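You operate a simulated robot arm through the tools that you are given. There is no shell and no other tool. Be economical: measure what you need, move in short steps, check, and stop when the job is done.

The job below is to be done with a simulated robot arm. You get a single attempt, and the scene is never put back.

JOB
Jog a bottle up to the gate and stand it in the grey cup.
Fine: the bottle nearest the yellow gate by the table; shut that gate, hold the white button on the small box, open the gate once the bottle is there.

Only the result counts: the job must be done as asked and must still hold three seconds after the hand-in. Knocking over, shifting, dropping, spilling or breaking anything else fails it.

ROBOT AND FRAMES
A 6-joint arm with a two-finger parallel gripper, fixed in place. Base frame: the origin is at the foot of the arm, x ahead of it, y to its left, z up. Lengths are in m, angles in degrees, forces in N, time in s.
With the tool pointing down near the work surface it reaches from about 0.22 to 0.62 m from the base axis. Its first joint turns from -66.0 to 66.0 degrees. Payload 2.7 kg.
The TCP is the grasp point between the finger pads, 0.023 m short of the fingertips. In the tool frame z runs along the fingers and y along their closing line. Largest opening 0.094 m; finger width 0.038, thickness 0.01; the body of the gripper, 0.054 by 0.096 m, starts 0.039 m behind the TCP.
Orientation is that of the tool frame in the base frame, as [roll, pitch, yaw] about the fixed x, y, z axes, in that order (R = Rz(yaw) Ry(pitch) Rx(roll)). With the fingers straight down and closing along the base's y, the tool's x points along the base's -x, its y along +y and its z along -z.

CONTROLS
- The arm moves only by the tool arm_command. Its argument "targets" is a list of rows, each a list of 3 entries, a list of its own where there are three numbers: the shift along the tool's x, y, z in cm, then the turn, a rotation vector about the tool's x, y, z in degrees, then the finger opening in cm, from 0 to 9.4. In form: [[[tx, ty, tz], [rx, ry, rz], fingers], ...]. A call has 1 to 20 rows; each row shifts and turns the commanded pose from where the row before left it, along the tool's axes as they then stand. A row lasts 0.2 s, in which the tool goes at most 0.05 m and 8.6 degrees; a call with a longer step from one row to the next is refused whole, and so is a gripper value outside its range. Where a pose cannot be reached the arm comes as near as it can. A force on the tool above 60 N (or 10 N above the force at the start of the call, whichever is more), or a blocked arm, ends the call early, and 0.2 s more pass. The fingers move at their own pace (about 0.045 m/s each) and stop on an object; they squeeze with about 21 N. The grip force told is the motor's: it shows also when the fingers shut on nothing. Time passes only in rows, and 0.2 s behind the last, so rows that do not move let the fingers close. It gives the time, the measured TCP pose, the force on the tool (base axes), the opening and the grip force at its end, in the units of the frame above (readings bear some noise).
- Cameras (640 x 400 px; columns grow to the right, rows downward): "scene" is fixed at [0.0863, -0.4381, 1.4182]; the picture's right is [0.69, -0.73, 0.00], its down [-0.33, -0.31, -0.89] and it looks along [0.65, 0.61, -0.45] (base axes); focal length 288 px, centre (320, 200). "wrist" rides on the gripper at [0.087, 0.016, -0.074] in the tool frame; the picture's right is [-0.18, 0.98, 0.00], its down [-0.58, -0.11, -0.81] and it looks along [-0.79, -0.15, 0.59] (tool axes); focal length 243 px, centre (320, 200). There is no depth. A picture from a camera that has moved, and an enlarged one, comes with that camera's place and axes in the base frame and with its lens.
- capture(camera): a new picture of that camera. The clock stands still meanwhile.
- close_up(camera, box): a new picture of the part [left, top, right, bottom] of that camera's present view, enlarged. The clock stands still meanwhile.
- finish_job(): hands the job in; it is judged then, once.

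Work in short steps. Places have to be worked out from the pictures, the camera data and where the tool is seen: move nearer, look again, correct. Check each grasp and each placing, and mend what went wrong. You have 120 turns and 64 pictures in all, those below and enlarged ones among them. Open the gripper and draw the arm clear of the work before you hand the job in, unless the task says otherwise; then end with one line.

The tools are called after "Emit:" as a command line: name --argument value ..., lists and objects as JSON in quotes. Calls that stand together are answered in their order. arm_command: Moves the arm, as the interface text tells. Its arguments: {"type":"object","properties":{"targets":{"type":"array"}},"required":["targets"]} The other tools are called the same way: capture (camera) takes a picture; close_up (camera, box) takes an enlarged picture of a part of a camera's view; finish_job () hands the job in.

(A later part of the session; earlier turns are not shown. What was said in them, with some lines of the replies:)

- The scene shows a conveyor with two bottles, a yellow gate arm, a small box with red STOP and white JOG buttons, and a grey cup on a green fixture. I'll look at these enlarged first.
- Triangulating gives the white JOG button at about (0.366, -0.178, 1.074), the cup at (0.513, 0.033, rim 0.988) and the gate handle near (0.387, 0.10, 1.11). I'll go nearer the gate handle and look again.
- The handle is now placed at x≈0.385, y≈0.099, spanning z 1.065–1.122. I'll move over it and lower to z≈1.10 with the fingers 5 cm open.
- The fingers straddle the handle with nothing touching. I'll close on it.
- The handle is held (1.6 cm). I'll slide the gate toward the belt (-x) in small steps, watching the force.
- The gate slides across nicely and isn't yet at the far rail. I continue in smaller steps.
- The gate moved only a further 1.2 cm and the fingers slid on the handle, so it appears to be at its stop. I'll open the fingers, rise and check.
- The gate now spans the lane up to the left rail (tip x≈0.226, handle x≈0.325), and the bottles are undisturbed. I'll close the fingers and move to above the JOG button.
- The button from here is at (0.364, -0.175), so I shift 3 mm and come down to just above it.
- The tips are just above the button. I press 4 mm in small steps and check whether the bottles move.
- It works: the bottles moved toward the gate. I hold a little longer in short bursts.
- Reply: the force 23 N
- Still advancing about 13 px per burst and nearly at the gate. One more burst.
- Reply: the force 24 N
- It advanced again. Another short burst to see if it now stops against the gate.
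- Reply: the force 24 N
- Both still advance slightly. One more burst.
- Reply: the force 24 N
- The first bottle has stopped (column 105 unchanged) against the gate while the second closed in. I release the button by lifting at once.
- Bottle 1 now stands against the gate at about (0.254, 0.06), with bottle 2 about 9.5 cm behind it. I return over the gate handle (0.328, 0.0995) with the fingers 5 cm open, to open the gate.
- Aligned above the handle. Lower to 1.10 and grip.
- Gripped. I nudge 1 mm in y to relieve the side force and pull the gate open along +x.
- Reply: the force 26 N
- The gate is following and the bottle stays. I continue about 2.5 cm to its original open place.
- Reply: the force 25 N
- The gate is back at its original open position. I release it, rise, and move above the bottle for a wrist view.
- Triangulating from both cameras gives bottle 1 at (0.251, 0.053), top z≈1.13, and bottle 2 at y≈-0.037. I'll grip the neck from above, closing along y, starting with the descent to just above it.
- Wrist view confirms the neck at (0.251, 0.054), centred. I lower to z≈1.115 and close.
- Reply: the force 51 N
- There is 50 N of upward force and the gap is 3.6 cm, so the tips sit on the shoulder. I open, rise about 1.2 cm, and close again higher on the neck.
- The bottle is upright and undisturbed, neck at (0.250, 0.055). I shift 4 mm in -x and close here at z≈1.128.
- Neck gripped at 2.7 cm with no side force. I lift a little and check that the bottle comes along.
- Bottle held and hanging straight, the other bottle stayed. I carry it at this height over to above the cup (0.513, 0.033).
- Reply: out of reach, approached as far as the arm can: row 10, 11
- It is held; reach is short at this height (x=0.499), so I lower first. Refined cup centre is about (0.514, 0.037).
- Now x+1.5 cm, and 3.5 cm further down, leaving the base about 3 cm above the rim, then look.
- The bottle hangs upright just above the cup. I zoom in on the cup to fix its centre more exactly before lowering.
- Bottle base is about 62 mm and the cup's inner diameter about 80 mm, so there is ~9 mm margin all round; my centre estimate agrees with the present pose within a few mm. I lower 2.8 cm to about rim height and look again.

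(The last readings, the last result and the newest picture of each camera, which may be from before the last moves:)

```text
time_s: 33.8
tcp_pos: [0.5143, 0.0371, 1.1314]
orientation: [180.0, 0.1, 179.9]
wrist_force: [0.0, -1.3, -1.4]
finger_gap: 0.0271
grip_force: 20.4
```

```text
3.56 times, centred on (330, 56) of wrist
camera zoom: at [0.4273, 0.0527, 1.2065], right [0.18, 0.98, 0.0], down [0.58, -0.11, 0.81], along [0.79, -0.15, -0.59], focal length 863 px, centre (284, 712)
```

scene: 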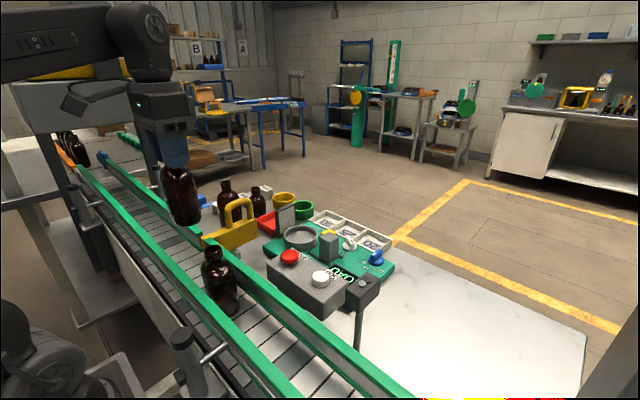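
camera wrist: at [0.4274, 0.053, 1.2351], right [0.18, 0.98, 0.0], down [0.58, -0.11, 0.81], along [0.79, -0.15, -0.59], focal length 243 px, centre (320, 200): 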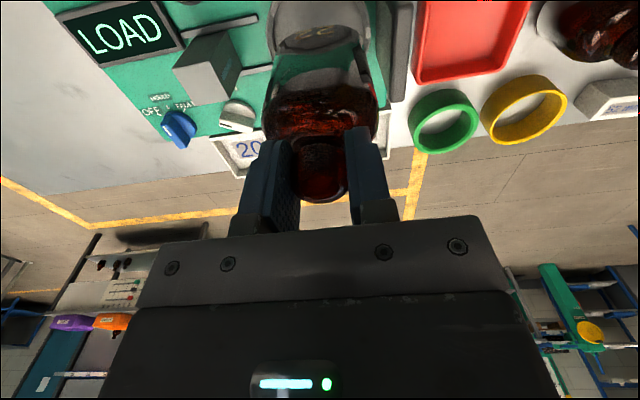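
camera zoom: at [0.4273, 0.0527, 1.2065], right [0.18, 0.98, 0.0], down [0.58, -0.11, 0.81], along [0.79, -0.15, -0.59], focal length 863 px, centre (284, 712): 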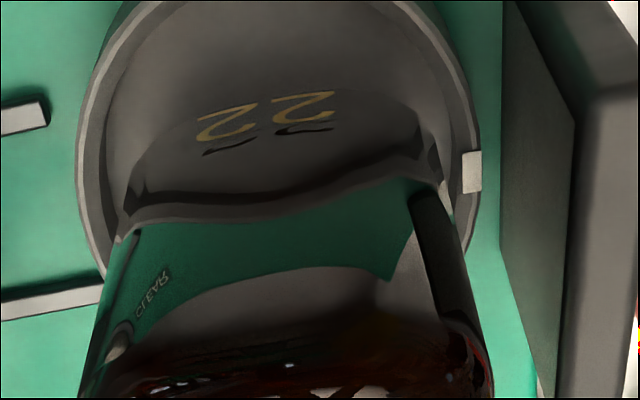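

Both views agree within a few mm with the cup's centre (≈0.512–0.515, 0.036). I lower slowly, watching for contact.

Emit:
arm_command --targets '[[[0, 0, 0.6], [0, 0, 0], 1.5], [[0, 0, 0.6], [0, 0, 0], 1.5], [[0, 0, 0.5], [0, 0, 0], 1.5], [[0, 0, 0], [0, 0, 0], 1.5]]'

Emit:
close_up --camera "scene" --box '[276, 210, 340, 250]'

```text
time_s: 34.8
tcp_pos: [0.5158, 0.036, 1.1135]
orientation: [-180.0, 0.0, -179.9]
wrist_force: [-0.3, 0.4, 2.3]
finger_gap: 0.0268
grip_force: 21.3
```

```text
10.00 times, centred on (308, 230) of scene
camera zoom: at [0.0862, -0.4381, 1.4182], right [0.69, -0.73, 0.0], down [-0.33, -0.31, -0.89], along [0.65, 0.61, -0.45], focal length 2882 px, centre (440, -100)
```

zoom: 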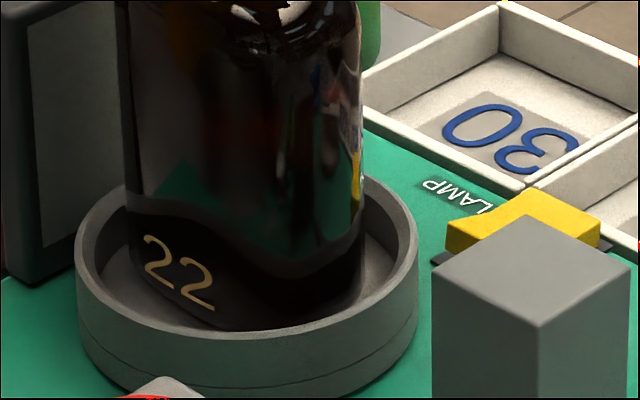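

The bottle is inside the rim and the force has turned slightly upward (+2.3 N), suggesting it just touched the floor. I press 2 mm more to verify.

Emit:
arm_command --targets '[[[0, 0, 0.2], [0, 0, 0], 1.5], [[0, 0, 0], [0, 0, 0], 1.5]]'

Emit:
close_up --camera "wrist" --box '[240, 0, 420, 112]'

Emit:
close_up --camera "scene" --box '[250, 150, 370, 260]'

```text
time_s: 35.4
tcp_pos: [0.5143, 0.0362, 1.1128]
orientation: [-180.0, 0.4, 180.0]
wrist_force: [2.3, -1.9, 12.2]
finger_gap: 0.027
grip_force: 20.8
```

```text
3.56 times, centred on (330, 56) of wrist
camera zoom: at [0.4279, 0.053, 1.1884], right [0.18, 0.98, 0.0], down [0.58, -0.11, 0.81], along [0.8, -0.15, -0.59], focal length 863 px, centre (284, 712)
```

zoom: 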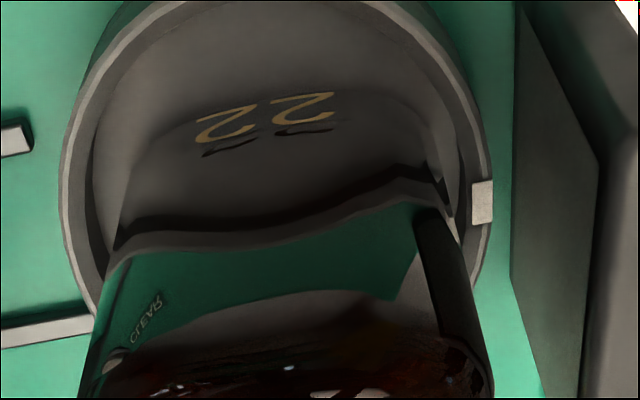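

```text
3.64 times, centred on (310, 205) of scene
camera zoom: at [0.0861, -0.4381, 1.4182], right [0.69, -0.73, 0.0], down [-0.33, -0.31, -0.89], along [0.65, 0.61, -0.45], focal length 1048 px, centre (356, 182)
```

zoom: 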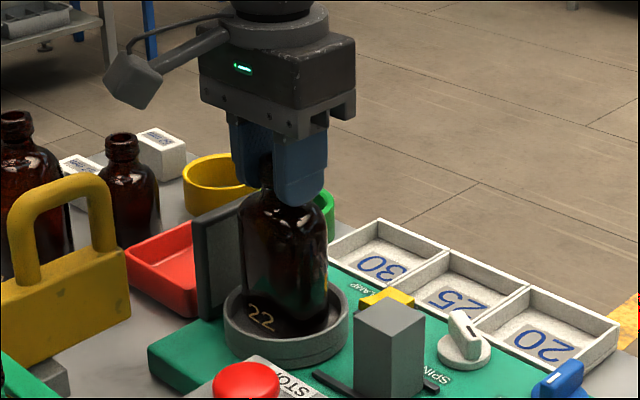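

Contact is firm at TCP z≈1.113. To be sure it's the cup's floor and not the far rim, I lift 4 mm, shift 4 mm toward -x, and lower again to compare contact height.

Emit:
arm_command --targets '[[[0, 0, -0.6], [0, 0, 0], 1.5], [[0.4, 0, 0], [0, 0, 0], 1.5], [[0, 0, 0.3], [0, 0, 0], 1.5], [[0, 0, 0.2], [0, 0, 0], 1.5], [[0, 0, 0], [0, 0, 0], 1.5]]'

Emit:
close_up --camera "scene" --box '[276, 210, 340, 250]'

```text
time_s: 36.6
tcp_pos: [0.5112, 0.037, 1.1125]
orientation: [180.0, 0.1, -179.8]
wrist_force: [-1.7, 2.3, 4.8]
finger_gap: 0.027
grip_force: 20.7
```

```text
10.00 times, centred on (308, 230) of scene
camera zoom: at [0.0861, -0.438, 1.4182], right [0.69, -0.73, 0.0], down [-0.33, -0.31, -0.89], along [0.65, 0.61, -0.45], focal length 2882 px, centre (440, -100)
```

zoom: 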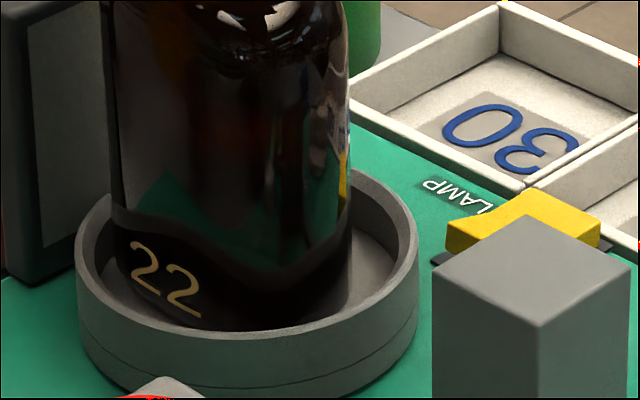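

Same contact height, so it stands on the cup's floor inside the ring. I open the fingers slowly and lift straight up.

Emit:
arm_command --targets '[[[0, 0, 0], [0, 0, 0], 3], [[0, 0, 0], [0, 0, 0], 4], [[0, 0, 0], [0, 0, 0], 4.6], [[0, 0, -1], [0, 0, 0], 4.6], [[0, 0, -3], [0, 0, 0], 4.6], [[0, 0, -3], [0, 0, 0], 4.6], [[0, 0, -4], [0, 0, 0], 4.6], [[0, 0, 0], [0, 0, 0], 4.6]]'

Emit:
close_up --camera "scene" --box '[250, 150, 370, 260]'

Emit:
capture --camera "wrist"

```text
time_s: 38.4
tcp_pos: [0.5125, 0.0379, 1.2225]
orientation: [180.0, 0.1, -180.0]
wrist_force: [0.0, 0.4, 0.2]
finger_gap: 0.0461
grip_force: 0.1
```

```text
3.64 times, centred on (310, 205) of scene
camera zoom: at [0.0863, -0.4381, 1.4182], right [0.69, -0.73, 0.0], down [-0.33, -0.31, -0.89], along [0.65, 0.61, -0.45], focal length 1048 px, centre (356, 182)
```

zoom: 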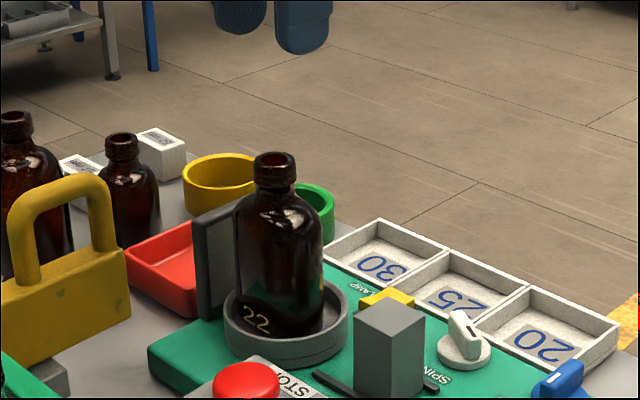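

```text
16 pictures are left
camera wrist: at [0.4267, 0.0541, 1.2971], right [0.18, 0.98, 0.0], down [0.58, -0.11, 0.81], along [0.79, -0.15, -0.59], focal length 243 px, centre (320, 200)
```

wrist: 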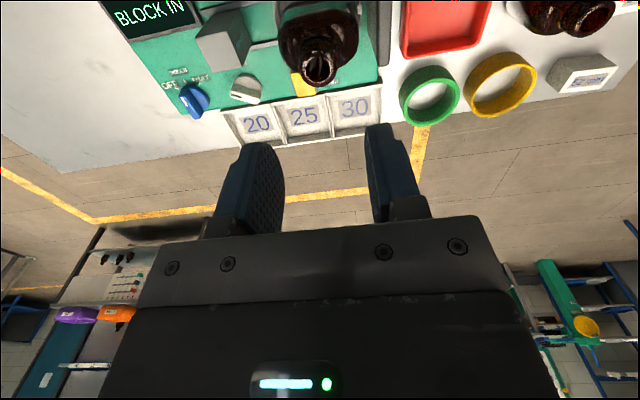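

The bottle stands upright in the cup, and the fixture's display changed from LOAD to BLOCK IN, so it has registered the bottle. I draw the arm up and back, then check the whole scene.

Emit:
arm_command --targets '[[[2, 1, -3], [0, 0, 0], 5], [[4, 2, -2], [0, 0, 0], 5], [[4, 2, -1], [0, 0, 0], 5], [[4, 2, 0], [0, 0, 0], 5], [[3, 1, 0], [0, 0, 0], 5], [[0, 0, 0], [0, 0, 0], 5], [[0, 0, 0], [0, 0, 0], 5]]'

Emit:
capture --camera "scene"

Emit:
close_up --camera "scene" --box '[160, 150, 400, 310]'

```text
time_s: 40.0
tcp_pos: [0.3421, 0.1168, 1.2829]
orientation: [-179.9, 0.0, -180.0]
wrist_force: [-0.1, -0.5, 1.0]
finger_gap: 0.0502
grip_force: 0.1
```

```text
15 pictures are left
```

scene: 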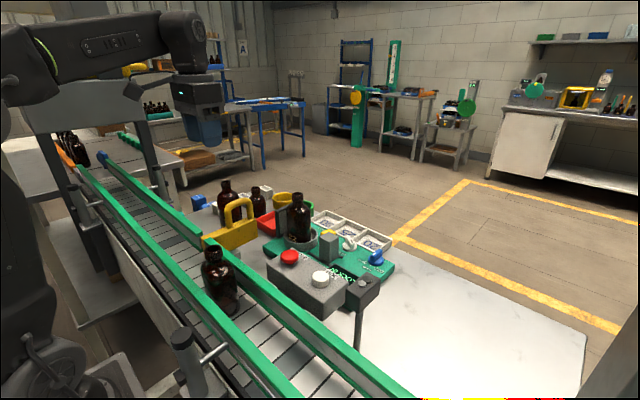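

```text
2.50 times, centred on (280, 230) of scene
camera zoom: at [0.0863, -0.4381, 1.4182], right [0.69, -0.73, 0.0], down [-0.33, -0.31, -0.89], along [0.65, 0.61, -0.45], focal length 721 px, centre (420, 125)
```

zoom: 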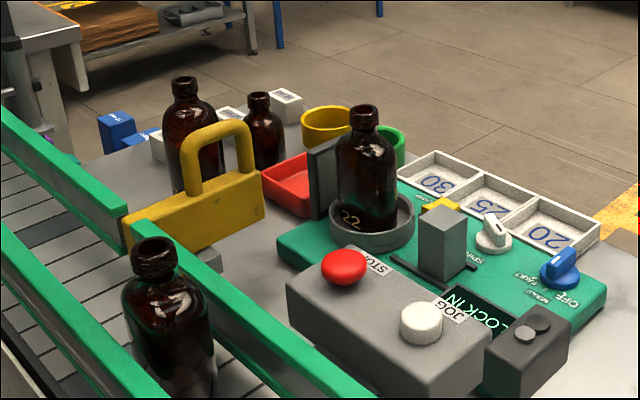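

The gate is open, the bottle stands in the grey cup, the other objects are where they were, and the arm is clear. Handing in.

Emit:
finish_job

```text
The job is handed in.
```

The bottle was jogged up to the shut gate, the gate was opened again, and the bottle now stands upright in the grey cup with the gripper open and the arm clear.
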